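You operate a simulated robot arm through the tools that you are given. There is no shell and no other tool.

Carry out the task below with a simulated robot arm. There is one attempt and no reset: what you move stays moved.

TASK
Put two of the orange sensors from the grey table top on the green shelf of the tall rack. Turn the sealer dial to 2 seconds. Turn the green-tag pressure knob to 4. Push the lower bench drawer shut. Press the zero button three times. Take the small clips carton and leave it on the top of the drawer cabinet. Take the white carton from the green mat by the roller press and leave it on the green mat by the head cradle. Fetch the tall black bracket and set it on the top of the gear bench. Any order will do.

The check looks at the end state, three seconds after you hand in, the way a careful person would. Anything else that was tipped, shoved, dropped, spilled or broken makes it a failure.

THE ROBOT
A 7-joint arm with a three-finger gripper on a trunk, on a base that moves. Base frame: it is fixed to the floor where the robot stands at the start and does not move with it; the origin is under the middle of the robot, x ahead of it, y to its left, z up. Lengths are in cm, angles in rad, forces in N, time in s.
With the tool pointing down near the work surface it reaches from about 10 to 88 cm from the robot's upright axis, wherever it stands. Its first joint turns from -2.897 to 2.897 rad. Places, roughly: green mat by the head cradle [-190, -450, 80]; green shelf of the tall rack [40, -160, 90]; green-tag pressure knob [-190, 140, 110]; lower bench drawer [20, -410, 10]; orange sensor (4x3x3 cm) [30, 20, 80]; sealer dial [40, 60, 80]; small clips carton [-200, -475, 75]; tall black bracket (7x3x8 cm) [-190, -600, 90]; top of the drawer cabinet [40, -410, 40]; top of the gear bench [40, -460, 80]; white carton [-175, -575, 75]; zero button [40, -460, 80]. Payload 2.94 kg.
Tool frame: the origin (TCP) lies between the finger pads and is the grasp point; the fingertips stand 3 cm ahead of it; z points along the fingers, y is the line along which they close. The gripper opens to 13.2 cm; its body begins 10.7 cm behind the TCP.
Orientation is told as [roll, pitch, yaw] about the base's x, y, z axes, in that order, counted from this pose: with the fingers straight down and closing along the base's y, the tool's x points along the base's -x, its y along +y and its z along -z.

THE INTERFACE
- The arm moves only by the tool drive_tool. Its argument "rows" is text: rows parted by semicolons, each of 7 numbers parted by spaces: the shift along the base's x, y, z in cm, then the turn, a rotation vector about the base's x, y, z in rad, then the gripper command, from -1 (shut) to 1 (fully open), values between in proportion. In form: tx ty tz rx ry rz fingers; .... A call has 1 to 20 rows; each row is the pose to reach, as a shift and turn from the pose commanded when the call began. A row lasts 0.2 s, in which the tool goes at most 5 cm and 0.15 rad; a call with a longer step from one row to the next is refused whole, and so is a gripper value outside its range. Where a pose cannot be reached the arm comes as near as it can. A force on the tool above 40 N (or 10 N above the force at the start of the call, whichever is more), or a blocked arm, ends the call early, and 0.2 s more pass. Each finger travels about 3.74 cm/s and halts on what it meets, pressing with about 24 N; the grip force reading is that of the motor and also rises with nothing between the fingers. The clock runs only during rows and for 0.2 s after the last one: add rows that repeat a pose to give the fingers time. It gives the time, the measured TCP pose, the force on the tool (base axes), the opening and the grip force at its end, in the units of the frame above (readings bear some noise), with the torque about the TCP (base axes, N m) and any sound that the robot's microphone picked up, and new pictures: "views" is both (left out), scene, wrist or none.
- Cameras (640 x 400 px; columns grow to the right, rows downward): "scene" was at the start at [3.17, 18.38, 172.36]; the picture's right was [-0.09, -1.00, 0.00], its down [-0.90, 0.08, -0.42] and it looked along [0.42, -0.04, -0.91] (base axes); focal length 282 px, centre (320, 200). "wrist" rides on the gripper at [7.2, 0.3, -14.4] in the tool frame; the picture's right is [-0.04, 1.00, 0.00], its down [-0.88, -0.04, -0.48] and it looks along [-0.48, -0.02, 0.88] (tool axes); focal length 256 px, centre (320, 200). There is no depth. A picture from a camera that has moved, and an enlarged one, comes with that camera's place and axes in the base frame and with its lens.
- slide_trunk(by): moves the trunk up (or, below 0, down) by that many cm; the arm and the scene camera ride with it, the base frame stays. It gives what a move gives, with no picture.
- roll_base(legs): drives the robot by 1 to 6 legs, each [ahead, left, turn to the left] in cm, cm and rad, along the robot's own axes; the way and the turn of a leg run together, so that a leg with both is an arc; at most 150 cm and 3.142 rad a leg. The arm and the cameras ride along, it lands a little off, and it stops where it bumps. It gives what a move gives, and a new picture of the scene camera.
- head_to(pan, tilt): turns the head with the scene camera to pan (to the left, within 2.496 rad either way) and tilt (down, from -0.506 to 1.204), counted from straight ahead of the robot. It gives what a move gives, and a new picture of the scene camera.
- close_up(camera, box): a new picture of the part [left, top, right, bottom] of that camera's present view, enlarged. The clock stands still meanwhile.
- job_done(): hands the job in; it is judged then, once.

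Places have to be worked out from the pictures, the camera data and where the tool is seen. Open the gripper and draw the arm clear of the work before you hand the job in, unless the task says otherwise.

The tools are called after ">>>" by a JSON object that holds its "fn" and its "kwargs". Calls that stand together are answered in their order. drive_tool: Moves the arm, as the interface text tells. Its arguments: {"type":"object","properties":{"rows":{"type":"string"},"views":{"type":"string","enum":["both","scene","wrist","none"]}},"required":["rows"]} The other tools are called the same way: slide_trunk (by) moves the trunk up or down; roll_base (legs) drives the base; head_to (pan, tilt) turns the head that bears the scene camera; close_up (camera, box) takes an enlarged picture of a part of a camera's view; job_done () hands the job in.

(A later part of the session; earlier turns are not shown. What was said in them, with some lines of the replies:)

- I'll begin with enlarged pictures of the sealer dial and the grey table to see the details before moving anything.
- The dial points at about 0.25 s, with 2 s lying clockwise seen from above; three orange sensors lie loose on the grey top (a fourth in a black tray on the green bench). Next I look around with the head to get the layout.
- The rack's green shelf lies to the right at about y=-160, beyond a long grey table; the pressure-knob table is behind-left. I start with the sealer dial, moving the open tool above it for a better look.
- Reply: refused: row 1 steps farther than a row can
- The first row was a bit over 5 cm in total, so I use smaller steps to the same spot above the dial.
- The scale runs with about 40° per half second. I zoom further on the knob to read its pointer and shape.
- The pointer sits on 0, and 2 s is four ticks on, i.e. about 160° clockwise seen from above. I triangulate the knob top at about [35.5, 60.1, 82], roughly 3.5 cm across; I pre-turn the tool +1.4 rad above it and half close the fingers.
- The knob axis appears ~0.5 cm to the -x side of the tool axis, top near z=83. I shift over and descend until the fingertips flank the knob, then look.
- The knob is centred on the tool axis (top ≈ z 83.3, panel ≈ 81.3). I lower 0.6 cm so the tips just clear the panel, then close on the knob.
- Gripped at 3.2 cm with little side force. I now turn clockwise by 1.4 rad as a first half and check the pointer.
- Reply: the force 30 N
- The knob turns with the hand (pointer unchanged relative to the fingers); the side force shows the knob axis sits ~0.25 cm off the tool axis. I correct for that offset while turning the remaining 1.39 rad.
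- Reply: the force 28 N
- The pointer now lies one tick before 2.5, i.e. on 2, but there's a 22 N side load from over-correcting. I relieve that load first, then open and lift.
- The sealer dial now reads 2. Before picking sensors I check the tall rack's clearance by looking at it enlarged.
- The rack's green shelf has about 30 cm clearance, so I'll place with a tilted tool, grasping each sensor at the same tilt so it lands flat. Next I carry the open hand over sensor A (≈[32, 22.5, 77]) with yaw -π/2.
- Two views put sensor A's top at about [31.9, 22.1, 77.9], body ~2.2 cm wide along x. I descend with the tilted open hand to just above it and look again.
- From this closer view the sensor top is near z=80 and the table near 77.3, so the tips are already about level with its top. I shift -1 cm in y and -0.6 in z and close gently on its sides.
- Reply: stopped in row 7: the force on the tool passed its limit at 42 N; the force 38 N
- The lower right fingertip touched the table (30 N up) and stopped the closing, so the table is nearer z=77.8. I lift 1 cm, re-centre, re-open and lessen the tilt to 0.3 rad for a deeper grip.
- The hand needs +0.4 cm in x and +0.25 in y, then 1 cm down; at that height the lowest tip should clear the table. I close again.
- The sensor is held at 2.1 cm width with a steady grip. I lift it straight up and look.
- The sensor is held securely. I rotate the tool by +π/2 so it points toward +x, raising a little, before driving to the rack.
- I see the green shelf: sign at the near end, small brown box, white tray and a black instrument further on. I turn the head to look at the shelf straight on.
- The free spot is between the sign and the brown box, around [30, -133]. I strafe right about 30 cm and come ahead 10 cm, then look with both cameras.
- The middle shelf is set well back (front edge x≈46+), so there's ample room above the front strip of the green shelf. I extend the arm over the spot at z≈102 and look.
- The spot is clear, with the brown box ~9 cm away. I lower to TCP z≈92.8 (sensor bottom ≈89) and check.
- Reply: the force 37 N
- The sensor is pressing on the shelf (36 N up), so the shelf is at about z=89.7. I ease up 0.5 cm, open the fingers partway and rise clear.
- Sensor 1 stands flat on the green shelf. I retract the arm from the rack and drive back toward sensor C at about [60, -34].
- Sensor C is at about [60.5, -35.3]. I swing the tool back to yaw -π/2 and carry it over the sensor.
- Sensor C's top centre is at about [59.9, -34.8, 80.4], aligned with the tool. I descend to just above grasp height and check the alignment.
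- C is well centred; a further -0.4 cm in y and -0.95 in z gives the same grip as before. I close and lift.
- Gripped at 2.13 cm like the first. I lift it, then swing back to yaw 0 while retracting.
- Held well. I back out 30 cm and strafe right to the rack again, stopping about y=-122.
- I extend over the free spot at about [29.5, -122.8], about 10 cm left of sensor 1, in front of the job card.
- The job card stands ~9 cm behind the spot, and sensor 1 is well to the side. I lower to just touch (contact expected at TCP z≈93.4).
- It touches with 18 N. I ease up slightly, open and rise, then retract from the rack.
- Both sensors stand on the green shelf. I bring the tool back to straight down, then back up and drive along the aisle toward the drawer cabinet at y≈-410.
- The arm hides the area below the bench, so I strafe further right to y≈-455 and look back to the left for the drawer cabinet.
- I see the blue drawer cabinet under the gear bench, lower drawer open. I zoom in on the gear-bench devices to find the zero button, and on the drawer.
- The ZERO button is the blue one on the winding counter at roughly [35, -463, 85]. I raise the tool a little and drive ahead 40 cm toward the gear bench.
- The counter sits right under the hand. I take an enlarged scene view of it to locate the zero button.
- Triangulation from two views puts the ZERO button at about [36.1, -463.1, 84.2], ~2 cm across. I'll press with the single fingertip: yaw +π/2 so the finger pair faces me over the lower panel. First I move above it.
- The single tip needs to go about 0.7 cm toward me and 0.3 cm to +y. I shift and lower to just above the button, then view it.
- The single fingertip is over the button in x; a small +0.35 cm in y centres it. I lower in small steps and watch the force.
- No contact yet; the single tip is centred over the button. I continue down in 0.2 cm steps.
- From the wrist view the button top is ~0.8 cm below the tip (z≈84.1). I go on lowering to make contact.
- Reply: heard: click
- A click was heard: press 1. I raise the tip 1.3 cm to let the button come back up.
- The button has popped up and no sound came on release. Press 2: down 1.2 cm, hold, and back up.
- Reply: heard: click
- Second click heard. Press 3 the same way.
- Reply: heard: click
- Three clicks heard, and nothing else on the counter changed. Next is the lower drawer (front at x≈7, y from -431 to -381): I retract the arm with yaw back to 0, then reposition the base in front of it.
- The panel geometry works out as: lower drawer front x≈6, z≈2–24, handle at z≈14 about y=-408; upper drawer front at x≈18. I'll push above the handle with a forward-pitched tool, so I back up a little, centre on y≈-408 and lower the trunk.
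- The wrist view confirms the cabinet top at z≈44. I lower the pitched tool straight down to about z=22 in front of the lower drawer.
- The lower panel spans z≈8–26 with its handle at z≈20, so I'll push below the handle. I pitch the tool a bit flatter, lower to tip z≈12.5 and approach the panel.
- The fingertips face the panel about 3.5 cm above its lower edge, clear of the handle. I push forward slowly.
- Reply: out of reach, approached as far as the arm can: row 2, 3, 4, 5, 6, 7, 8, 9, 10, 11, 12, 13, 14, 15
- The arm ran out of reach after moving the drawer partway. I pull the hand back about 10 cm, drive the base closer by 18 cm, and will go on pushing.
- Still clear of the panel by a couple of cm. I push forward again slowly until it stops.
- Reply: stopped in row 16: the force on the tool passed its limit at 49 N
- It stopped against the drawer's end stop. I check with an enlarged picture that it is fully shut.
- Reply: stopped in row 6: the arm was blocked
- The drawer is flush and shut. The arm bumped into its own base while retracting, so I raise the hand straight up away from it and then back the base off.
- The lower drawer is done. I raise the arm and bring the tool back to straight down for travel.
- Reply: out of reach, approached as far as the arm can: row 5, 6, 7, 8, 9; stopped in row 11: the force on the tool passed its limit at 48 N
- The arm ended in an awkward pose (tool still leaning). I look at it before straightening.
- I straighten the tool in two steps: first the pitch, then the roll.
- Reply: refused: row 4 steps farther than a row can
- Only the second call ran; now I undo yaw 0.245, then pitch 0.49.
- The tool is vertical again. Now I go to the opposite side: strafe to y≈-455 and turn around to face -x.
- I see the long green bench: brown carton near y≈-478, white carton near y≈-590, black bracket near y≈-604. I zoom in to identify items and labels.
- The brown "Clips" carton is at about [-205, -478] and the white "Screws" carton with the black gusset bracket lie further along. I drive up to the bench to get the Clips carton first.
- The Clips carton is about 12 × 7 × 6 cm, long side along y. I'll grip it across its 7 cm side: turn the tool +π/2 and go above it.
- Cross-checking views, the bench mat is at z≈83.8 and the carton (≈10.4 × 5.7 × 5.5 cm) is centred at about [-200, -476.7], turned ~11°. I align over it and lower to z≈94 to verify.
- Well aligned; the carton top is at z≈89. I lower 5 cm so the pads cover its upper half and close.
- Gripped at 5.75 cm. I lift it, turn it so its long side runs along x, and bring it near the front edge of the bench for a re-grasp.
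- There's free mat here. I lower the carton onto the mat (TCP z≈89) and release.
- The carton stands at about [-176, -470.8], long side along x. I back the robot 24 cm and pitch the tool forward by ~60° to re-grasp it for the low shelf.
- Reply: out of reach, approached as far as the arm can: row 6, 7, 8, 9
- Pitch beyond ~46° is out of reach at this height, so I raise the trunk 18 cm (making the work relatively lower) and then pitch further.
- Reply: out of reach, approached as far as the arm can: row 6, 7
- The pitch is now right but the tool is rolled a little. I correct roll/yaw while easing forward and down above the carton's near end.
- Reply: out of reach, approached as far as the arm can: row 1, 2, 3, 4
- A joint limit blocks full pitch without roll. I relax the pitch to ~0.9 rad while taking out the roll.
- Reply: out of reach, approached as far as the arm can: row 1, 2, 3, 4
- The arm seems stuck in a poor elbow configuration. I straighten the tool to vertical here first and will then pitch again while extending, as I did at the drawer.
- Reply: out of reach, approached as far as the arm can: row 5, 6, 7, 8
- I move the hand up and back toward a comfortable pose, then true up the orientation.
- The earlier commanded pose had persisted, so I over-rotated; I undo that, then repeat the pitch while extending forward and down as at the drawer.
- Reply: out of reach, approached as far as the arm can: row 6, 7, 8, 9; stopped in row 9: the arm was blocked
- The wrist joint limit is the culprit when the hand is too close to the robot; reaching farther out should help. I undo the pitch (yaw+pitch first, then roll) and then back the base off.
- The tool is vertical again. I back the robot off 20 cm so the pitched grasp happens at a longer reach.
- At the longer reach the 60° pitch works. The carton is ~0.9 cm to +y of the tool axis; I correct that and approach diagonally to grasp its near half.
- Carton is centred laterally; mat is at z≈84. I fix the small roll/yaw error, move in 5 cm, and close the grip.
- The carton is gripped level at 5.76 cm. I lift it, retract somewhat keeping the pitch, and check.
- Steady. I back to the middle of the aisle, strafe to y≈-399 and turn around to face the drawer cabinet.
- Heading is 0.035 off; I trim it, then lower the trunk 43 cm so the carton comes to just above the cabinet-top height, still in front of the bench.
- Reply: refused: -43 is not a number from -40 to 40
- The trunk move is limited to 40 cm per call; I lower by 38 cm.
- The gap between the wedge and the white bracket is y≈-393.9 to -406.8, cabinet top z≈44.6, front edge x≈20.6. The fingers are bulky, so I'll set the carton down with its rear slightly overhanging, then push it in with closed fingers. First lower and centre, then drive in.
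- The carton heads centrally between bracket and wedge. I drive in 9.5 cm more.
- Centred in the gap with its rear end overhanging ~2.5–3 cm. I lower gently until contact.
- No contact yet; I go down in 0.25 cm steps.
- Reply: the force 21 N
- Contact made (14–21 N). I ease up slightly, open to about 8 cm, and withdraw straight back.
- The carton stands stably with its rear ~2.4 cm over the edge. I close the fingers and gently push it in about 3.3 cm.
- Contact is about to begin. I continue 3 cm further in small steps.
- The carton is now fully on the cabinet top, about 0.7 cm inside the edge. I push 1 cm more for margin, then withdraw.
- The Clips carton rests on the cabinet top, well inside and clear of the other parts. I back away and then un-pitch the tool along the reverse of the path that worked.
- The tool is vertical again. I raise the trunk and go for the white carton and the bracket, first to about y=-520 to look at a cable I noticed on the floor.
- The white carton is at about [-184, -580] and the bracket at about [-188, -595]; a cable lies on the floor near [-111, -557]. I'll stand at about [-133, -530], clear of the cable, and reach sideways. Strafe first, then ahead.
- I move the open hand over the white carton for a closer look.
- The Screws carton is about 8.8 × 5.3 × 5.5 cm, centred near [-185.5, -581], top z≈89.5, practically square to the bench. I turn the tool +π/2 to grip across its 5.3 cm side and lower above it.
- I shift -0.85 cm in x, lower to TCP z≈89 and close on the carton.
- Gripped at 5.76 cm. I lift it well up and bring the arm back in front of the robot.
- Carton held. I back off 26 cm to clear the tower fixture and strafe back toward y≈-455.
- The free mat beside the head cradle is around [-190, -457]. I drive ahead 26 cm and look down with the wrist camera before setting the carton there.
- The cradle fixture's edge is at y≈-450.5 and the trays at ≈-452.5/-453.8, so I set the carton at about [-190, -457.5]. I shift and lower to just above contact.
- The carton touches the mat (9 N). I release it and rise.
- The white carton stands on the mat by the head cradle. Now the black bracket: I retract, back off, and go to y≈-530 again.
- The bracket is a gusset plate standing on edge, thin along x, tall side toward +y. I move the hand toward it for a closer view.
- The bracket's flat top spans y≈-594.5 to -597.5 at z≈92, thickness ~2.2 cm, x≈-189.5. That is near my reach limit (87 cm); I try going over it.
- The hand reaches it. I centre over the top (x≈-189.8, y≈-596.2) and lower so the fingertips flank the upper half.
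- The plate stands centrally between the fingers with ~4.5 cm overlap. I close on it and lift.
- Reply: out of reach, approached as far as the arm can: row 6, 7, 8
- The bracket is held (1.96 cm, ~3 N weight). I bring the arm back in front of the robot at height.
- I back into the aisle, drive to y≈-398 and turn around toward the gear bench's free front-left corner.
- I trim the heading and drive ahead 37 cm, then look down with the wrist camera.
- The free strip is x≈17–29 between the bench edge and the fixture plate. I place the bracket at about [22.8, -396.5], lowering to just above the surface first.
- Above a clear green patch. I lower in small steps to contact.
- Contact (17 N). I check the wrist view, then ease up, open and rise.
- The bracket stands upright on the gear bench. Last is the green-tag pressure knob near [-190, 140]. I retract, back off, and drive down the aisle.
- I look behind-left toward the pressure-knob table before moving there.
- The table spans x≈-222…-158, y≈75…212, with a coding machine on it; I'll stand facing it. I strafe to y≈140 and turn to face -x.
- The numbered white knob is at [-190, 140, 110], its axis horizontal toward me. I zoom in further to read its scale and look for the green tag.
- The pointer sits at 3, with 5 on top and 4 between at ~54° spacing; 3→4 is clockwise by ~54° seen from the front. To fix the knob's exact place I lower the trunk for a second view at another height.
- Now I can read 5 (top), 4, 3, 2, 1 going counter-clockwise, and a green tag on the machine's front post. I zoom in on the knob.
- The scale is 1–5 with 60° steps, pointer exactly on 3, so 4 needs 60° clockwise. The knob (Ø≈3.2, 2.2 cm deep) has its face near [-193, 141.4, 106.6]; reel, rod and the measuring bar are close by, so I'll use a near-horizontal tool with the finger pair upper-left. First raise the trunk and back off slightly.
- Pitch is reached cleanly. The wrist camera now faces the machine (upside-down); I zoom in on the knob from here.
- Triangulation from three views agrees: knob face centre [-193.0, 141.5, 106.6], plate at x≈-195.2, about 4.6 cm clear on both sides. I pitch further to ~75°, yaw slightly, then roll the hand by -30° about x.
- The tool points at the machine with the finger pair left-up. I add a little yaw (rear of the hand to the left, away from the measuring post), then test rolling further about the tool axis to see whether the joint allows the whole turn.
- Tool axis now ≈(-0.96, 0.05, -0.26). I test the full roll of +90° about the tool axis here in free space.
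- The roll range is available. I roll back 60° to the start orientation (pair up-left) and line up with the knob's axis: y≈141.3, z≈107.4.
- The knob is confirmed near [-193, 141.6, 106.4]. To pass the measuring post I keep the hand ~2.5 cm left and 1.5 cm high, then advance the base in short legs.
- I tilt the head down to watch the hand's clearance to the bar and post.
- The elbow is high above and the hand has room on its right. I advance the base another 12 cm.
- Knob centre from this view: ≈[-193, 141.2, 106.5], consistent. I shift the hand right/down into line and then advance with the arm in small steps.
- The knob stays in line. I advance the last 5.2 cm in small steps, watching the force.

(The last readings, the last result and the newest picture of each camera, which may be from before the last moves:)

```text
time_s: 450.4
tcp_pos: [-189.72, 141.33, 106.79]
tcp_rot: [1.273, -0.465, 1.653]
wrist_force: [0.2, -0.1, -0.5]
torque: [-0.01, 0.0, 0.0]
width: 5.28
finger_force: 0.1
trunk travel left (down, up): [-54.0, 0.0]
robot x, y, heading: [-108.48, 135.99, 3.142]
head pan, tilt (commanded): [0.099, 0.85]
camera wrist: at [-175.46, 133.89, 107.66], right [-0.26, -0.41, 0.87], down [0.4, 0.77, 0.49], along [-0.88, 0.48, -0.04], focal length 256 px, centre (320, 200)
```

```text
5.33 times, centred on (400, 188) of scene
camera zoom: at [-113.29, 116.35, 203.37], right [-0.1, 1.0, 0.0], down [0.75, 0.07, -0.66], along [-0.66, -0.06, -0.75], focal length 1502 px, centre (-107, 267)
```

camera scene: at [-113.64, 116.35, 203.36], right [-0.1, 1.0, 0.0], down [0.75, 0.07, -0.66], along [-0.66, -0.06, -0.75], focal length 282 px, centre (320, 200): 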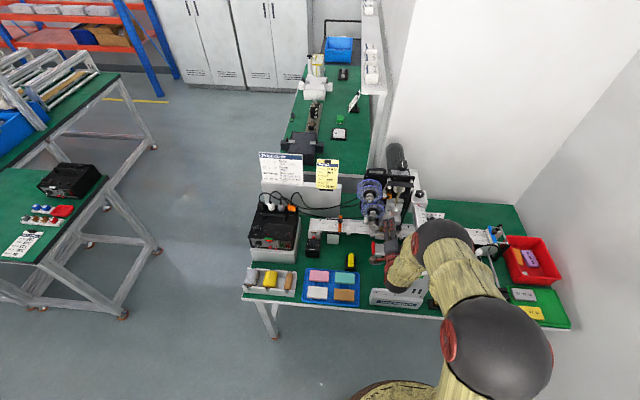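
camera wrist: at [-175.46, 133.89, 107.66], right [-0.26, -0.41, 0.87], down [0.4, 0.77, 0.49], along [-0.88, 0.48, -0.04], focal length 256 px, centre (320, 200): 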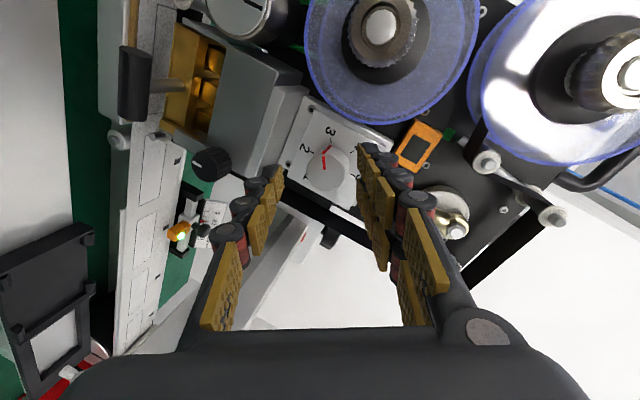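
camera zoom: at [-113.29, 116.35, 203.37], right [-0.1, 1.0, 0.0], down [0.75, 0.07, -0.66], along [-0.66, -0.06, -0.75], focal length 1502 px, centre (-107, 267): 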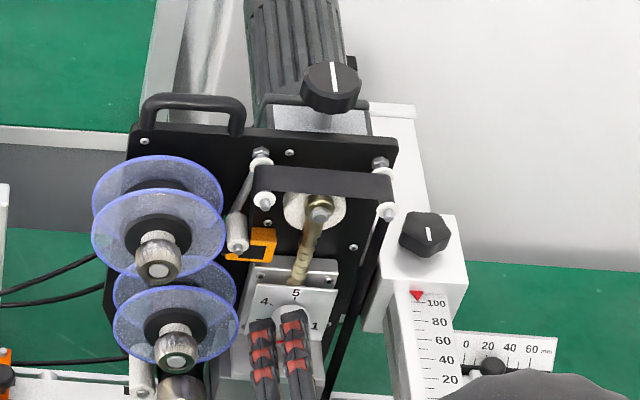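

Nearly there; the knob is centred between the fingers. I advance the last 1.4 cm.

>>> {"fn": "drive_tool", "kwargs": {"rows": "-0.5 0 0 0 0 0 -0.2; -1 0 0.05 0 0 0 -0.2; -1.4 0 0.1 0 0 0 -0.2; -1.4 0 0.1 0 0 0 -0.2", "views": "wrist"}}

>>> {"fn": "close_up", "kwargs": {"camera": "wrist", "box": [200, 60, 440, 210]}}

>>> {"fn": "close_up", "kwargs": {"camera": "scene", "box": [360, 180, 440, 230]}}

```text
time_s: 451.4
tcp_pos: [-191.15, 141.29, 106.9]
tcp_rot: [1.271, -0.465, 1.653]
wrist_force: [-0.5, -0.3, 0.4]
torque: [0.0, 0.04, -0.02]
width: 5.27
finger_force: 0.0
trunk travel left (down, up): [-54.0, 0.0]
robot x, y, heading: [-108.7, 136.05, 3.146]
head pan, tilt (commanded): [0.099, 0.85]
camera wrist: at [-176.85, 133.89, 107.75], right [-0.26, -0.41, 0.87], down [0.4, 0.77, 0.49], along [-0.88, 0.48, -0.04], focal length 256 px, centre (320, 200)
```

wrist: 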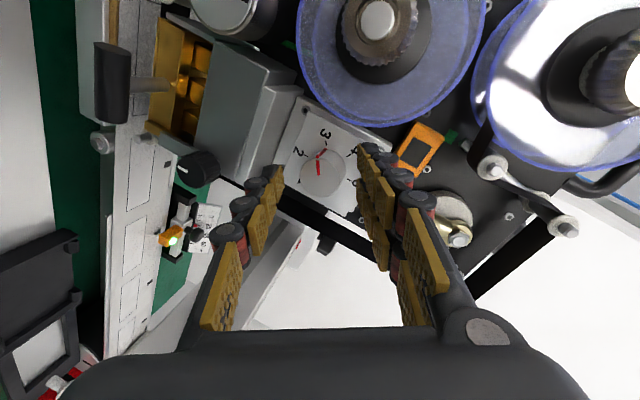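

```text
2.67 times, centred on (320, 135) of wrist
camera zoom: at [-176.85, 133.89, 107.75], right [-0.26, -0.41, 0.87], down [0.4, 0.77, 0.49], along [-0.88, 0.48, -0.04], focal length 683 px, centre (320, 373)
```

zoom: 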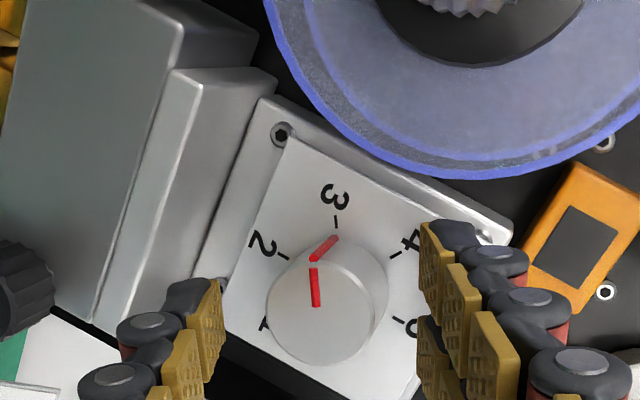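

```text
8.00 times, centred on (400, 205) of scene
camera zoom: at [-113.29, 116.35, 203.37], right [-0.1, 1.0, 0.0], down [0.75, 0.07, -0.66], along [-0.66, -0.06, -0.75], focal length 2253 px, centre (-320, 160)
```

zoom: 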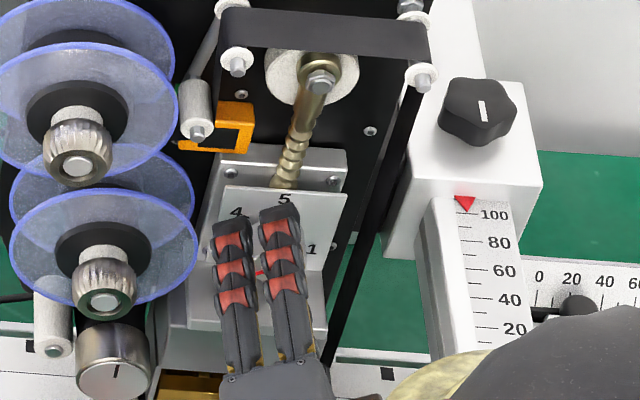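

Centred; the tips overlap the knob by ~0.7 cm. I go 0.7 cm further along the tool axis, then close gently.

>>> {"fn": "drive_tool", "kwargs": {"rows": "-0.35 0.02 -0.1 0 0 0 -0.2; -0.68 0.04 -0.19 0 0 0 -0.2; -0.68 0.04 -0.19 0 0 0 -0.2", "views": "none"}}

>>> {"fn": "drive_tool", "kwargs": {"rows": "0 0 0 0 0 0 -0.35; 0 0 0 0 0 0 -0.5; 0 0 0 0 0 0 -0.7; 0 0 0 0 0 0 -1; 0 0 0 0 0 0 -1; 0 0 0 0 0 0 -1", "views": "wrist"}}

>>> {"fn": "close_up", "kwargs": {"camera": "wrist", "box": [200, 60, 440, 210]}}

```text
time_s: 452.2
tcp_pos: [-191.76, 141.21, 106.75]
tcp_rot: [1.274, -0.464, 1.654]
wrist_force: [-0.3, 0.4, 0.8]
torque: [0.01, 0.0, -0.04]
width: 5.29
finger_force: 0.1
trunk travel left (down, up): [-54.0, 0.0]
robot x, y, heading: [-108.63, 136.23, 3.141]
head pan, tilt (commanded): [0.099, 0.85]
```

```text
time_s: 453.6
tcp_pos: [-191.7, 141.32, 106.78]
tcp_rot: [1.273, -0.463, 1.653]
wrist_force: [-0.9, -0.3, 2.7]
torque: [-0.04, 0.41, -0.03]
width: 3.16
finger_force: 45.3
trunk travel left (down, up): [-54.0, 0.0]
robot x, y, heading: [-108.72, 136.39, 3.134]
head pan, tilt (commanded): [0.099, 0.85]
camera wrist: at [-177.51, 133.95, 107.62], right [-0.26, -0.41, 0.87], down [0.4, 0.77, 0.49], along [-0.88, 0.48, -0.04], focal length 256 px, centre (320, 200)
```

wrist: 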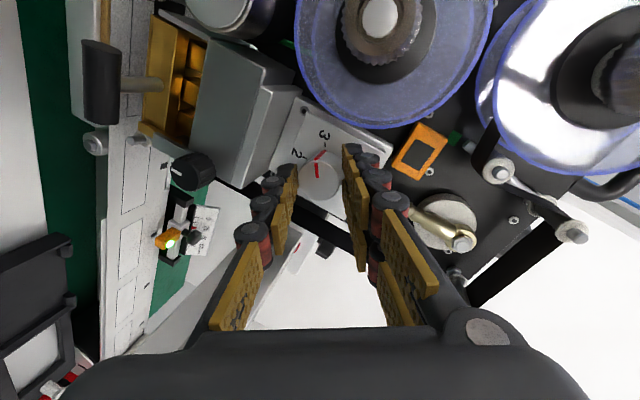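

```text
2.67 times, centred on (320, 135) of wrist
camera zoom: at [-177.51, 133.95, 107.62], right [-0.26, -0.41, 0.87], down [0.4, 0.77, 0.49], along [-0.88, 0.48, -0.04], focal length 683 px, centre (320, 373)
```

zoom: 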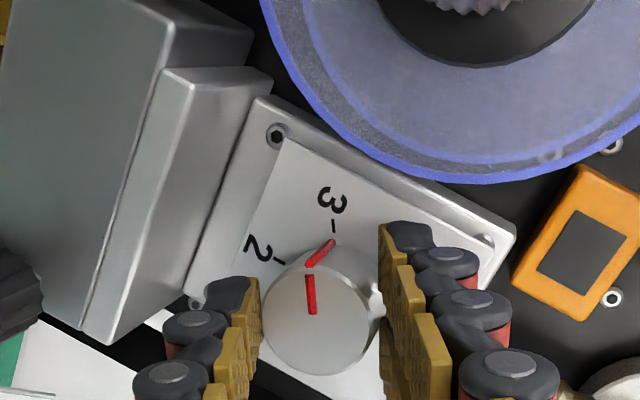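

Gripped at 3.16 cm. I turn the hand clockwise (about the tool axis) in thirds, checking force each time.

>>> {"fn": "drive_tool", "kwargs": {"rows": "0 0 0 -0.097 0.005 -0.027 -1; 0 0 0 -0.193 0.01 -0.054 -1; 0 0 0 -0.29 0.016 -0.081 -1; 0 0 0 -0.338 0.018 -0.0945 -1; 0 0 0 -0.338 0.018 -0.0945 -1", "views": "wrist"}}

>>> {"fn": "close_up", "kwargs": {"camera": "wrist", "box": [200, 60, 440, 210]}}

```text
time_s: 454.8
tcp_pos: [-191.78, 141.08, 106.76]
tcp_rot: [1.3, -0.129, 1.548]
wrist_force: [1.7, -6.6, 1.9]
torque: [-0.02, -0.35, 0.92]
width: 2.95
finger_force: 45.2
trunk travel left (down, up): [-54.0, 0.0]
robot x, y, heading: [-108.64, 136.04, 3.137]
head pan, tilt (commanded): [0.099, 0.85]
camera wrist: at [-178.13, 133.14, 109.92], right [-0.27, -0.07, 0.96], down [0.49, 0.85, 0.2], along [-0.83, 0.52, -0.19], focal length 256 px, centre (320, 200)
```

wrist: 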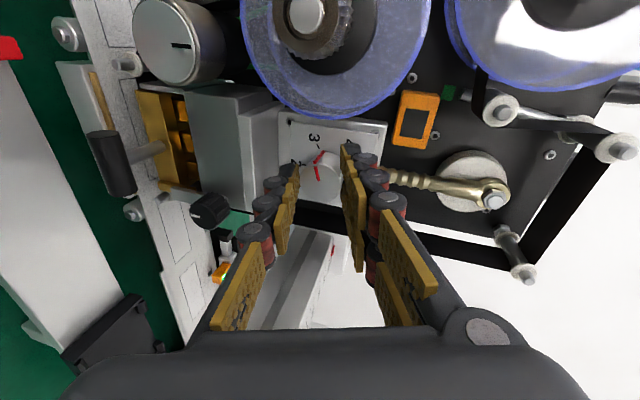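

```text
2.67 times, centred on (320, 135) of wrist
camera zoom: at [-178.13, 133.14, 109.92], right [-0.27, -0.07, 0.96], down [0.49, 0.85, 0.2], along [-0.83, 0.52, -0.19], focal length 683 px, centre (320, 373)
```

zoom: 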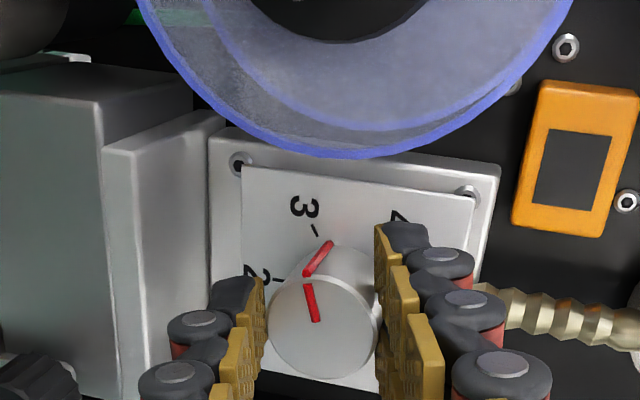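

The pointer has moved past 3 toward 4, with a slight lag in the grip. I continue the turn by another 0.35 rad.

>>> {"fn": "drive_tool", "kwargs": {"rows": "0 0 0 -0.097 0.005 -0.027 -1; 0 0 0 -0.193 0.01 -0.054 -1; 0 0 0 -0.29 0.016 -0.081 -1; 0 0 0 -0.338 0.018 -0.0945 -1; 0 0 0 -0.338 0.018 -0.0945 -1", "views": "wrist"}}

>>> {"fn": "close_up", "kwargs": {"camera": "wrist", "box": [200, 60, 440, 210]}}

```text
time_s: 456.0
tcp_pos: [-191.74, 141.0, 106.91]
tcp_rot: [1.296, 0.21, 1.455]
wrist_force: [1.6, -15.3, 6.1]
torque: [-0.05, 0.48, 0.6]
width: 3.12
finger_force: 45.4
trunk travel left (down, up): [-54.0, 0.0]
robot x, y, heading: [-108.95, 136.06, 3.141]
head pan, tilt (commanded): [0.099, 0.85]
camera wrist: at [-178.8, 133.34, 112.47], right [-0.24, 0.27, 0.93], down [0.57, 0.82, -0.09], along [-0.79, 0.51, -0.35], focal length 256 px, centre (320, 200)
```

wrist: 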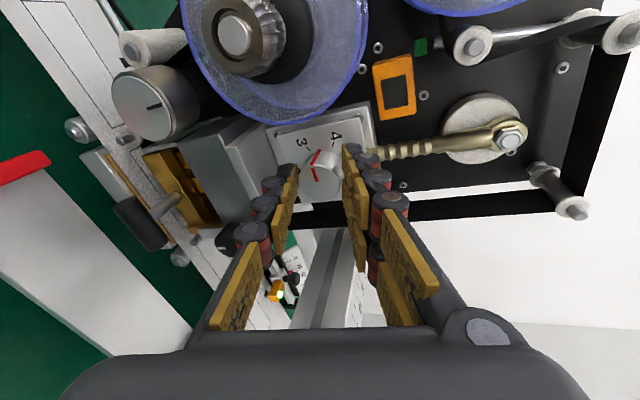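

```text
2.67 times, centred on (320, 135) of wrist
camera zoom: at [-178.8, 133.34, 112.47], right [-0.24, 0.27, 0.93], down [0.57, 0.82, -0.09], along [-0.79, 0.51, -0.35], focal length 683 px, centre (320, 373)
```

zoom: 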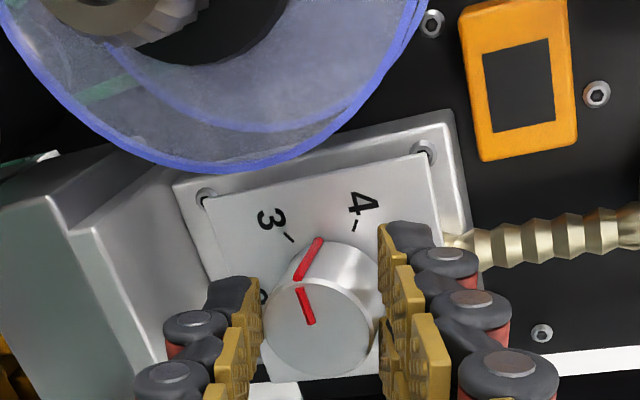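

The pointer is now about midway between 3 and 4. I continue turning, easing the command slightly to relieve the side force.

>>> {"fn": "drive_tool", "kwargs": {"rows": "0 -0.1 0.05 -0.097 0.005 -0.027 -1; 0 -0.15 0.1 -0.193 0.01 -0.054 -1; 0 -0.2 0.1 -0.29 0.016 -0.081 -1; 0 -0.2 0.1 -0.338 0.018 -0.0945 -1; 0 -0.2 0.1 -0.338 0.018 -0.0945 -1", "views": "wrist"}}

>>> {"fn": "close_up", "kwargs": {"camera": "wrist", "box": [200, 60, 440, 210]}}

```text
time_s: 457.2
tcp_pos: [-191.68, 141.37, 106.87]
tcp_rot: [1.251, 0.55, 1.339]
wrist_force: [3.4, 6.7, 5.5]
torque: [0.1, 0.29, -0.46]
width: 3.07
finger_force: 45.2
trunk travel left (down, up): [-54.0, 0.0]
robot x, y, heading: [-108.68, 136.5, 3.142]
head pan, tilt (commanded): [0.099, 0.85]
camera wrist: at [-179.36, 134.61, 114.76], right [-0.18, 0.59, 0.79], down [0.64, 0.68, -0.36], along [-0.75, 0.44, -0.5], focal length 256 px, centre (320, 200)
```

wrist: 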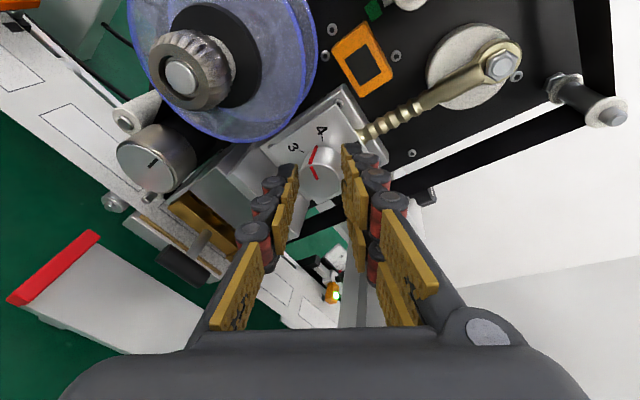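

```text
2.67 times, centred on (320, 135) of wrist
camera zoom: at [-179.36, 134.61, 114.76], right [-0.18, 0.59, 0.79], down [0.64, 0.68, -0.36], along [-0.75, 0.44, -0.5], focal length 683 px, centre (320, 373)
```

zoom: 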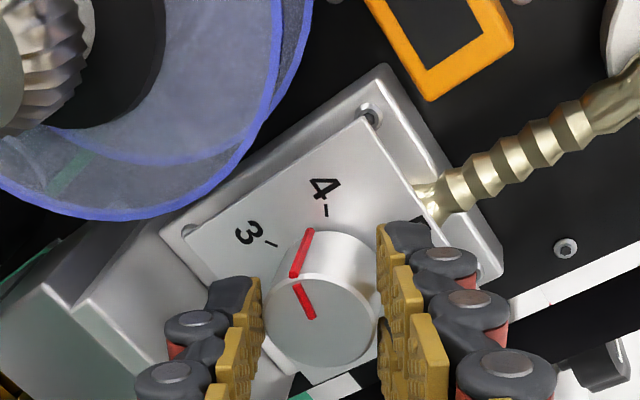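

The pointer is at about 3.7. I turn about 0.27 rad more.

>>> {"fn": "drive_tool", "kwargs": {"rows": "0 0 0 -0.097 0.005 -0.027 -1; 0 0 0 -0.193 0.01 -0.054 -1; 0 0 0 -0.26 0.014 -0.073 -1; 0 0 0 -0.26 0.014 -0.073 -1", "views": "wrist"}}

>>> {"fn": "close_up", "kwargs": {"camera": "wrist", "box": [200, 60, 440, 210]}}

```text
time_s: 458.2
tcp_pos: [-191.69, 141.4, 107.01]
tcp_rot: [1.176, 0.803, 1.217]
wrist_force: [2.1, 17.3, 5.2]
torque: [0.17, 0.56, -0.49]
width: 3.06
finger_force: 45.3
trunk travel left (down, up): [-54.0, 0.0]
robot x, y, heading: [-108.71, 136.23, 3.142]
head pan, tilt (commanded): [0.099, 0.85]
camera wrist: at [-179.71, 136.0, 116.19], right [-0.12, 0.78, 0.61], down [0.67, 0.52, -0.53], along [-0.73, 0.35, -0.59], focal length 256 px, centre (320, 200)
```

wrist: 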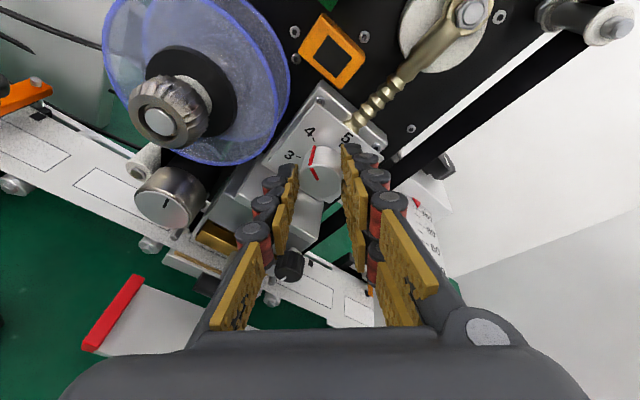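

```text
2.67 times, centred on (320, 135) of wrist
camera zoom: at [-179.71, 136.0, 116.19], right [-0.12, 0.78, 0.61], down [0.67, 0.52, -0.53], along [-0.73, 0.35, -0.59], focal length 683 px, centre (320, 373)
```

zoom: 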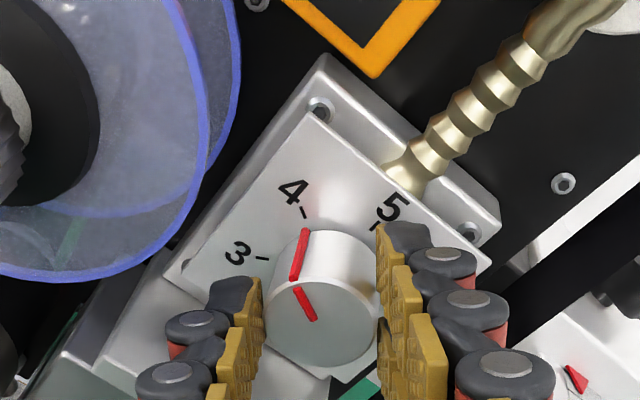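

The pointer is close to 4 (≈3.9). I turn another ~0.14 rad and relieve the side force.

>>> {"fn": "drive_tool", "kwargs": {"rows": "0 0.1 0 -0.07 0.004 -0.019 -1; 0 0.15 0 -0.135 0.007 -0.038 -1; 0 0.15 0 -0.135 0.007 -0.038 -1", "views": "wrist"}}

>>> {"fn": "close_up", "kwargs": {"camera": "wrist", "box": [240, 90, 400, 190]}}

```text
time_s: 459.0
tcp_pos: [-191.78, 141.46, 106.94]
tcp_rot: [1.107, 0.928, 1.127]
wrist_force: [-0.3, 17.5, 6.6]
torque: [0.19, 0.92, -0.29]
width: 3.02
finger_force: 45.4
trunk travel left (down, up): [-54.0, 0.0]
robot x, y, heading: [-108.5, 136.03, 3.142]
head pan, tilt (commanded): [0.099, 0.85]
camera wrist: at [-179.85, 136.87, 116.75], right [-0.09, 0.86, 0.5], down [0.69, 0.41, -0.6], along [-0.72, 0.29, -0.63], focal length 256 px, centre (320, 200)
```

wrist: 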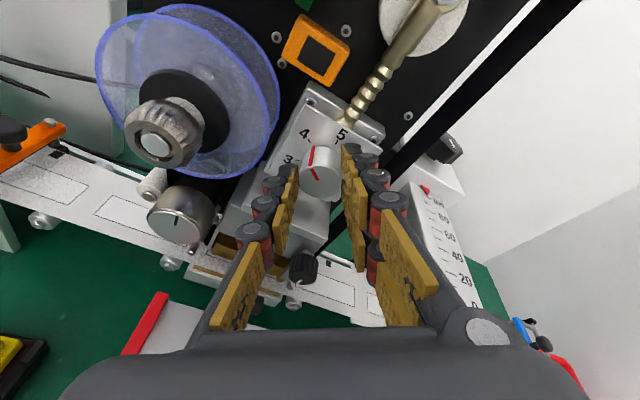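

```text
4.00 times, centred on (320, 140) of wrist
camera zoom: at [-179.85, 136.87, 116.75], right [-0.09, 0.86, 0.5], down [0.69, 0.41, -0.6], along [-0.72, 0.29, -0.63], focal length 1024 px, centre (320, 440)
```

zoom: 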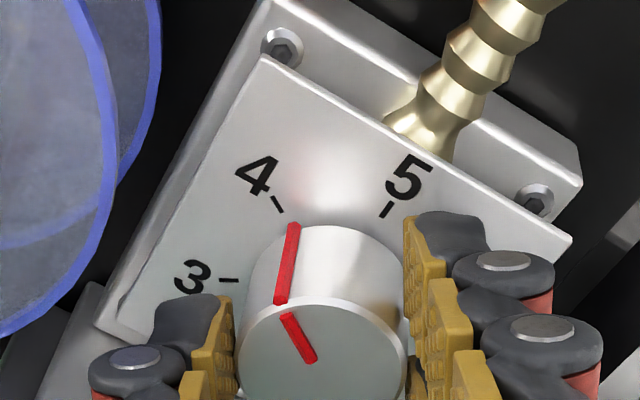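

By the tick geometry the pointer now lies on 4 (within ~2°). I relieve the side force before releasing.

>>> {"fn": "drive_tool", "kwargs": {"rows": "0 0.12 0.05 0 0 0 -1; 0 0.25 0.1 0 0 0 -1; 0 0.25 0.1 0 0 0 -1", "views": "none"}}

>>> {"fn": "close_up", "kwargs": {"camera": "wrist", "box": [240, 90, 400, 190]}}

```text
time_s: 459.8
tcp_pos: [-191.73, 141.39, 107.1]
tcp_rot: [1.103, 0.927, 1.129]
wrist_force: [-2.9, 6.2, 4.9]
torque: [0.09, 0.17, -0.28]
width: 3.02
finger_force: 45.0
trunk travel left (down, up): [-54.0, 0.0]
robot x, y, heading: [-108.56, 136.23, 3.14]
head pan, tilt (commanded): [0.099, 0.85]
```

```text
4.00 times, centred on (320, 140) of wrist
camera zoom: at [-179.85, 136.89, 116.79], right [-0.09, 0.86, 0.5], down [0.69, 0.42, -0.59], along [-0.72, 0.29, -0.63], focal length 1024 px, centre (320, 440)
```

zoom: 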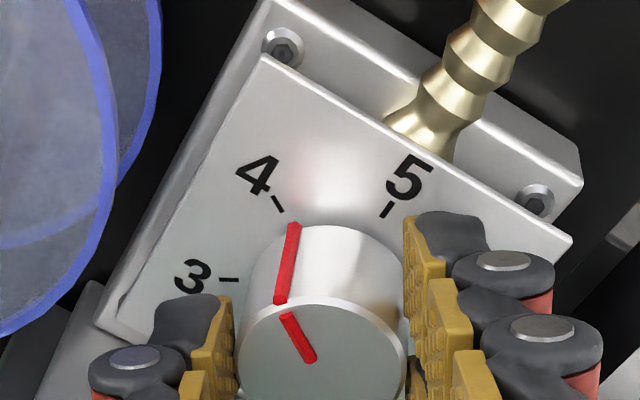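

The load is down to ~8 N and the pointer unchanged. I open only slightly (to ~4.2 cm, because of the rod on the right) and withdraw straight back.

>>> {"fn": "drive_tool", "kwargs": {"rows": "0 0 0 0 0 0 -0.45; 0 0 0 0 0 0 -0.37; 0 0 0 0 0 0 -0.37; 0.5 0 0.1 0 0 0 -0.37; 1.2 0 0.2 0 0 0 -0.37; 2.2 0 0.3 0 0 0 -0.37; 3.2 0 0.5 0 0 0 -0.37; 4.2 0 0.7 0 0 0 -0.37; 4.2 0 0.7 0 0 0 -0.37", "views": "both"}}

>>> {"fn": "close_up", "kwargs": {"camera": "wrist", "box": [240, 60, 400, 160]}}

>>> {"fn": "close_up", "kwargs": {"camera": "scene", "box": [370, 185, 434, 225]}}

```text
time_s: 461.8
tcp_pos: [-187.66, 141.61, 107.65]
tcp_rot: [1.104, 0.927, 1.128]
wrist_force: [0.3, 0.6, -0.3]
torque: [-0.01, 0.01, -0.01]
width: 4.16
finger_force: 0.0
trunk travel left (down, up): [-54.0, 0.0]
robot x, y, heading: [-108.47, 136.0, 3.138]
head pan, tilt (commanded): [0.099, 0.85]
camera scene: at [-113.33, 116.35, 203.37], right [-0.1, 1.0, 0.0], down [0.75, 0.07, -0.66], along [-0.66, -0.06, -0.75], focal length 282 px, centre (320, 200)
camera wrist: at [-175.67, 137.05, 117.48], right [-0.09, 0.86, 0.5], down [0.69, 0.42, -0.59], along [-0.72, 0.29, -0.63], focal length 256 px, centre (320, 200)
```

scene: 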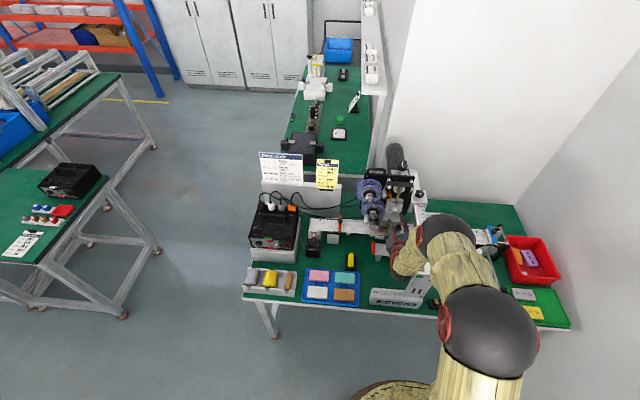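
wrist: 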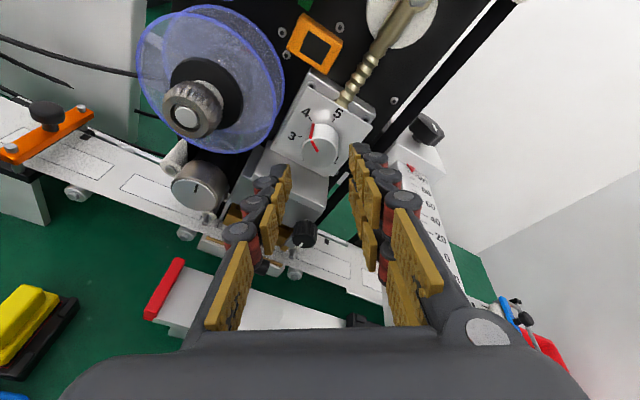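

```text
4.00 times, centred on (320, 110) of wrist
camera zoom: at [-175.67, 137.05, 117.48], right [-0.09, 0.86, 0.5], down [0.69, 0.42, -0.59], along [-0.72, 0.29, -0.63], focal length 1024 px, centre (320, 560)
```

zoom: 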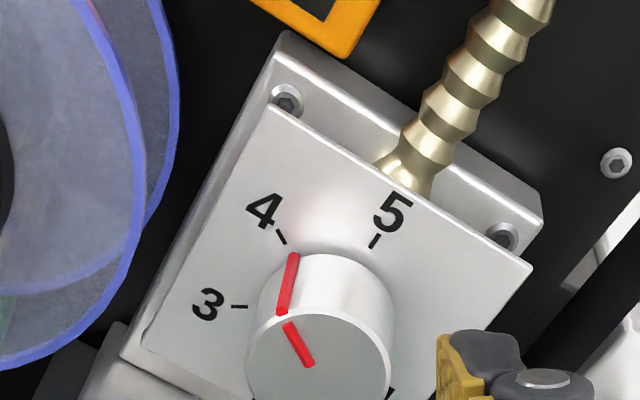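

```text
10.00 times, centred on (402, 205) of scene
camera zoom: at [-113.33, 116.35, 203.37], right [-0.1, 1.0, 0.0], down [0.75, 0.07, -0.66], along [-0.66, -0.06, -0.75], focal length 2816 px, centre (-500, 150)
```

zoom: 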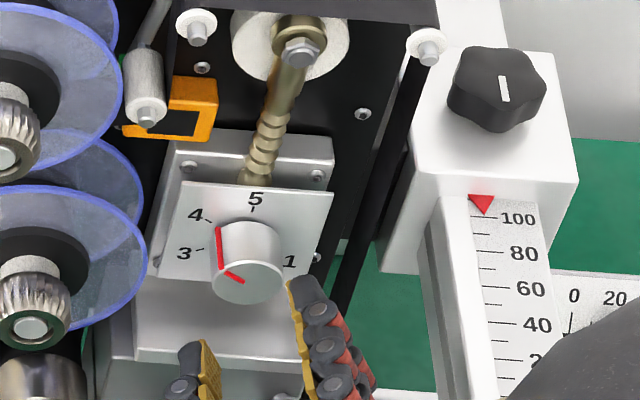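

The pointer base lies exactly on the extension of the "4" tick. I withdraw up and back along the tool axis a little, then back the base out.

>>> {"fn": "drive_tool", "kwargs": {"rows": "1 -0.05 0.5 0 0 0 -0.37; 2 -0.1 1.1 0 0 0 -0.37; 3 -0.15 1.8 0 0 0 -0.37; 4 -0.2 2.6 0 0 0 -0.37; 5 -0.25 3.5 0 0 0 -0.37; 5 -0.25 4.2 0 0 0 -0.37; 5 -0.25 4.2 0 0 0 -0.37", "views": "wrist"}}

>>> {"fn": "roll_base", "kwargs": {"legs": [[-10, 0, 0]]}}

```text
time_s: 463.4
tcp_pos: [-182.49, 141.31, 111.81]
tcp_rot: [1.103, 0.928, 1.128]
wrist_force: [-0.1, 0.6, 1.4]
torque: [0.0, 0.01, 0.01]
width: 4.17
finger_force: 0.0
trunk travel left (down, up): [-54.0, 0.0]
robot x, y, heading: [-108.6, 136.32, 3.142]
head pan, tilt (commanded): [0.099, 0.85]
camera wrist: at [-170.56, 136.8, 121.75], right [-0.09, 0.86, 0.5], down [0.69, 0.42, -0.59], along [-0.72, 0.29, -0.63], focal length 256 px, centre (320, 200)
```

wrist: 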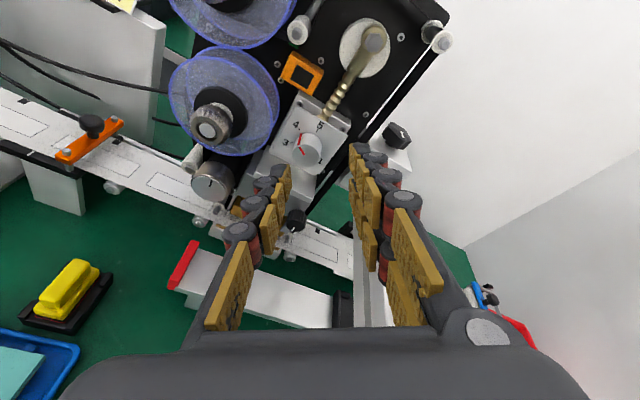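

```text
time_s: 464.5
tcp_pos: [-172.52, 141.16, 112.03]
tcp_rot: [1.106, 0.929, 1.129]
wrist_force: [0.8, 0.7, 0.2]
torque: [-0.01, -0.01, -0.01]
width: 4.17
finger_force: 0.0
trunk travel left (down, up): [-54.0, 0.0]
robot x, y, heading: [-98.68, 136.26, -3.137]
head pan, tilt (commanded): [0.099, 0.85]
camera scene: at [-103.12, 116.34, 203.38], right [-0.1, 0.99, 0.0], down [0.75, 0.07, -0.66], along [-0.66, -0.07, -0.75], focal length 282 px, centre (320, 200)
```

scene: 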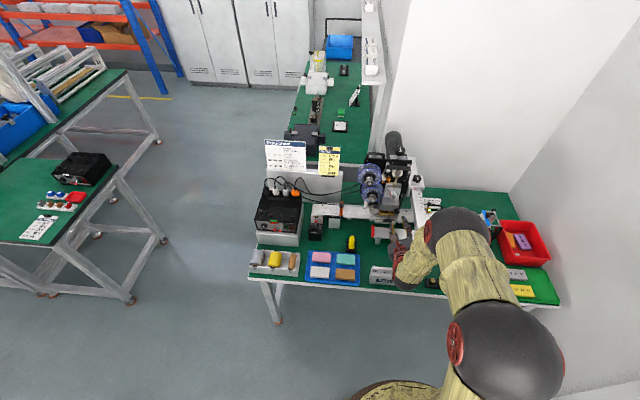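

I back out another 30 cm to clear the table completely, then check the knob from the front.

>>> {"fn": "roll_base", "kwargs": {"legs": [[-30, 0, 0]]}}

>>> {"fn": "head_to", "kwargs": {"pan": 0.15, "tilt": 0.5}}

>>> {"fn": "close_up", "kwargs": {"camera": "scene", "box": [330, 200, 490, 320]}}

```text
time_s: 466.6
tcp_pos: [-141.99, 141.09, 112.1]
tcp_rot: [1.102, 0.928, 1.132]
wrist_force: [0.3, -0.4, 0.3]
torque: [0.01, -0.01, 0.0]
width: 4.13
finger_force: 0.1
trunk travel left (down, up): [-54.0, 0.0]
robot x, y, heading: [-67.78, 136.49, -3.136]
head pan, tilt (commanded): [0.099, 0.85]
camera scene: at [-72.56, 116.38, 203.38], right [-0.1, 0.99, 0.0], down [0.75, 0.08, -0.66], along [-0.66, -0.07, -0.75], focal length 282 px, centre (320, 200)
```

scene: 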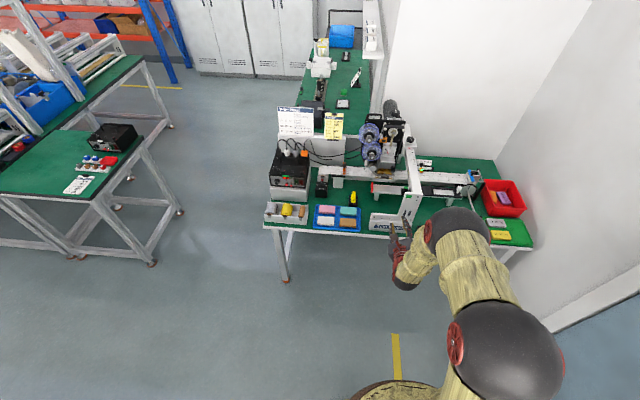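

```text
time_s: 467.4
tcp_pos: [-141.93, 140.94, 111.92]
tcp_rot: [1.103, 0.926, 1.132]
wrist_force: [-0.6, -1.1, -0.3]
torque: [0.03, -0.01, 0.0]
width: 4.14
finger_force: 0.1
trunk travel left (down, up): [-54.0, 0.0]
robot x, y, heading: [-68.22, 136.34, -3.137]
head pan, tilt (commanded): [0.15, 0.499]
camera scene: at [-73.94, 115.79, 206.36], right [-0.15, 0.99, 0.0], down [0.47, 0.07, -0.88], along [-0.87, -0.13, -0.48], focal length 282 px, centre (320, 200)
```

scene: 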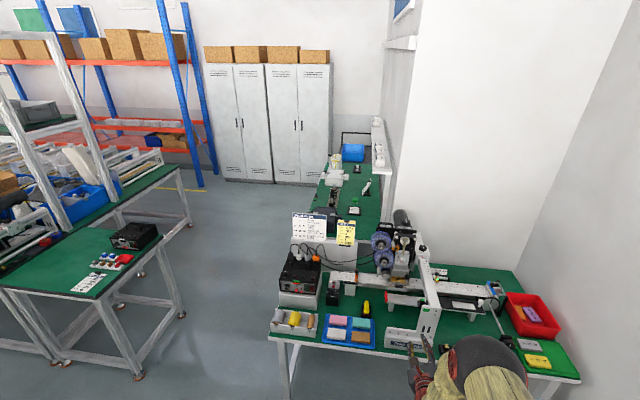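

```text
3.33 times, centred on (410, 260) of scene
camera zoom: at [-73.94, 115.79, 206.36], right [-0.15, 0.99, 0.0], down [0.47, 0.07, -0.88], along [-0.87, -0.13, -0.48], focal length 939 px, centre (20, 0)
```

zoom: 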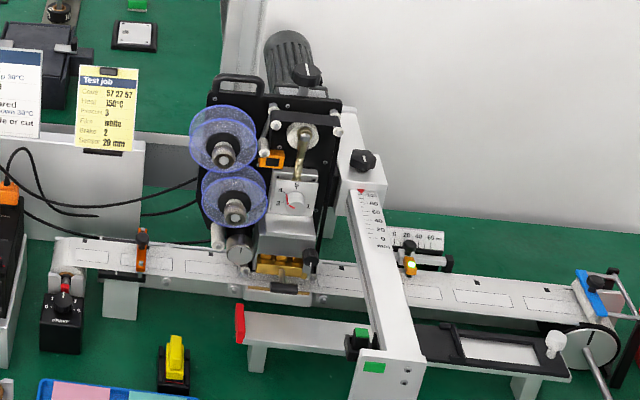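

I check the pointer with enlarged pictures from both cameras at this distance.

>>> {"fn": "close_up", "kwargs": {"camera": "wrist", "box": [310, 40, 350, 65]}}

>>> {"fn": "close_up", "kwargs": {"camera": "scene", "box": [390, 248, 422, 268]}}

```text
16.00 times, centred on (330, 52) of wrist
camera zoom: at [-130.09, 136.62, 121.76], right [-0.09, 0.86, 0.5], down [0.69, 0.42, -0.59], along [-0.72, 0.29, -0.63], focal length 4096 px, centre (160, 2560)
```

zoom: 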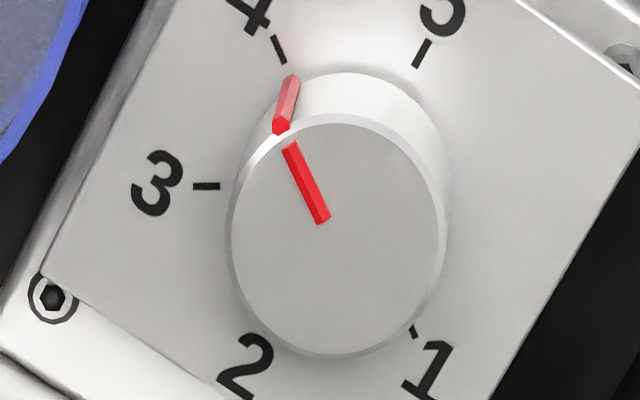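

```text
16.00 times, centred on (406, 258) of scene
camera zoom: at [-73.94, 115.79, 206.36], right [-0.15, 0.99, 0.0], down [0.47, 0.07, -0.88], along [-0.87, -0.13, -0.48], focal length 4506 px, centre (-1056, -728)
```

zoom: 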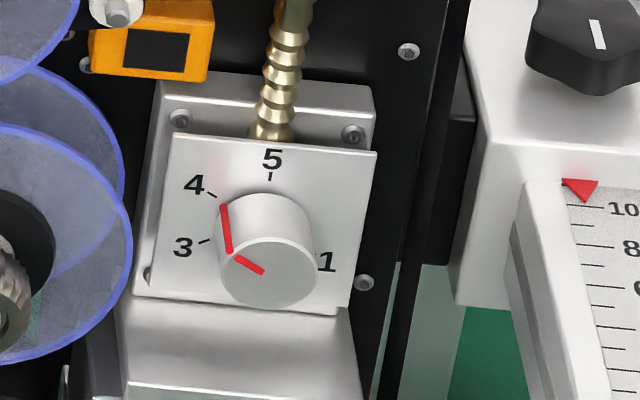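

The pointer direction matches the 4-tick line within about 1°, so the knob is on 4. I open the gripper fully and back away a bit more so the arm is clear.

>>> {"fn": "roll_base", "kwargs": {"legs": [[-20, 0, 0]]}}

>>> {"fn": "drive_tool", "kwargs": {"rows": "0 0 1 0 0 0 0; 0 0 2 0 0 0 0.5; 0 0 3 0 0 0 1; 0 0 3 0 0 0 1; 0 0 3 0 0 0 1; 0 0 3 0 0 0 1; 0 0 3 0 0 0 1; 0 0 3 0 0 0 1", "views": "both"}}

```text
time_s: 469.0
tcp_pos: [-121.47, 141.36, 112.08]
tcp_rot: [1.104, 0.928, 1.131]
wrist_force: [0.4, -0.6, 0.5]
torque: [0.0, -0.03, -0.03]
width: 4.17
finger_force: 0.1
trunk travel left (down, up): [-54.0, 0.0]
robot x, y, heading: [-47.76, 136.54, -3.14]
head pan, tilt (commanded): [0.15, 0.499]
camera scene: at [-53.34, 115.83, 206.38], right [-0.15, 0.99, 0.0], down [0.47, 0.07, -0.88], along [-0.87, -0.13, -0.48], focal length 282 px, centre (320, 200)
```

scene: 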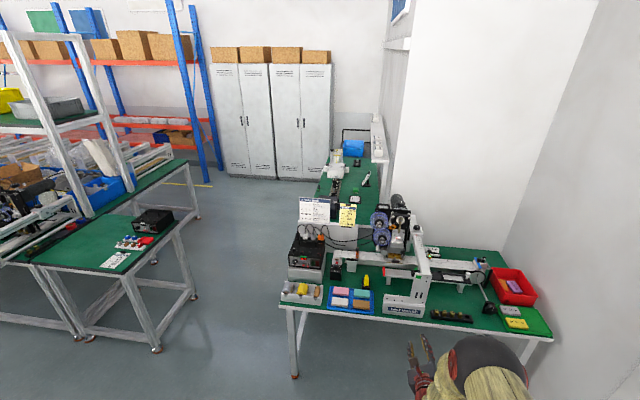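

```text
time_s: 470.8
tcp_pos: [-121.63, 141.28, 114.9]
tcp_rot: [1.103, 0.926, 1.131]
wrist_force: [-0.2, 0.5, 0.4]
torque: [0.02, 0.0, 0.03]
width: 13.22
finger_force: 0.1
trunk travel left (down, up): [-54.0, 0.0]
robot x, y, heading: [-47.32, 136.78, -3.138]
head pan, tilt (commanded): [0.15, 0.499]
camera scene: at [-53.61, 115.84, 206.37], right [-0.15, 0.99, 0.0], down [0.47, 0.07, -0.88], along [-0.87, -0.13, -0.48], focal length 282 px, centre (320, 200)
camera wrist: at [-109.68, 136.79, 124.74], right [-0.09, 0.86, 0.5], down [0.69, 0.42, -0.59], along [-0.72, 0.29, -0.63], focal length 256 px, centre (320, 200)
```

scene: 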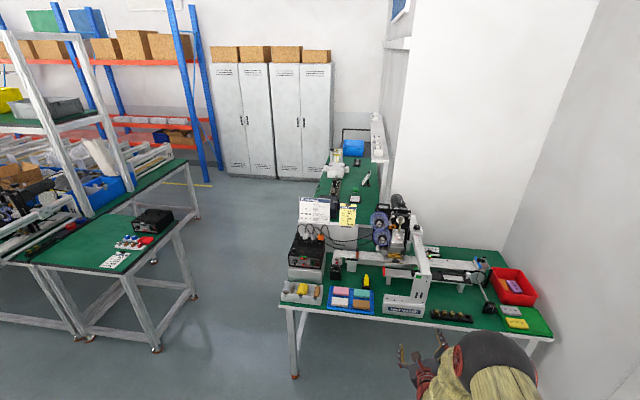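
wrist: 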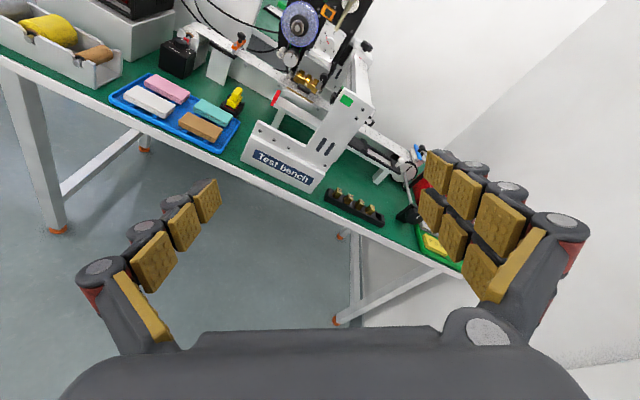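

Everything is placed and set: both dials read as asked, the drawer is shut, the button has been pressed three times, and all the items have been moved. The gripper is open and the arm is clear, so I hand the job in.

>>> {"fn": "job_done", "kwargs": {}}

```text
The job is handed in.
```

I completed all nine parts of the task and handed the job in; I have not seen the check's verdict.

- **Sensors:** two orange sensors from the grey table top stand flat on the green shelf of the tall rack.
- **Sealer dial:** it is set to 2 seconds. In my last close view the pointer was about 3° short of the mark, which reads as roughly 1.96.
- **Pressure knob:** I turned the green-tag knob from 3 to 4, and the pointer matches the 4 mark to within about 1°.
- **Lower bench drawer:** it is pushed shut, flush with the drawer above.
- **Zero button:** I pressed it three times and heard a click each time.
- **Clips carton:** it is on top of the drawer cabinet, inside the front edge and clear of the other parts. I had to set it down slightly overhanging and push it in with closed fingers.
- **White carton:** it stands on the green mat beside the head cradle, about 2 to 3 cm from the nearest fixture.
- **Black bracket:** it stands upright on the gear bench, in a clear patch near the front left corner.

A fingertip touched the grey table during my first grasp of a sensor, and the arm once bumped the robot's own base. I saw nothing else tipped or shoved. The robot finished backed away from the last table with the gripper open.
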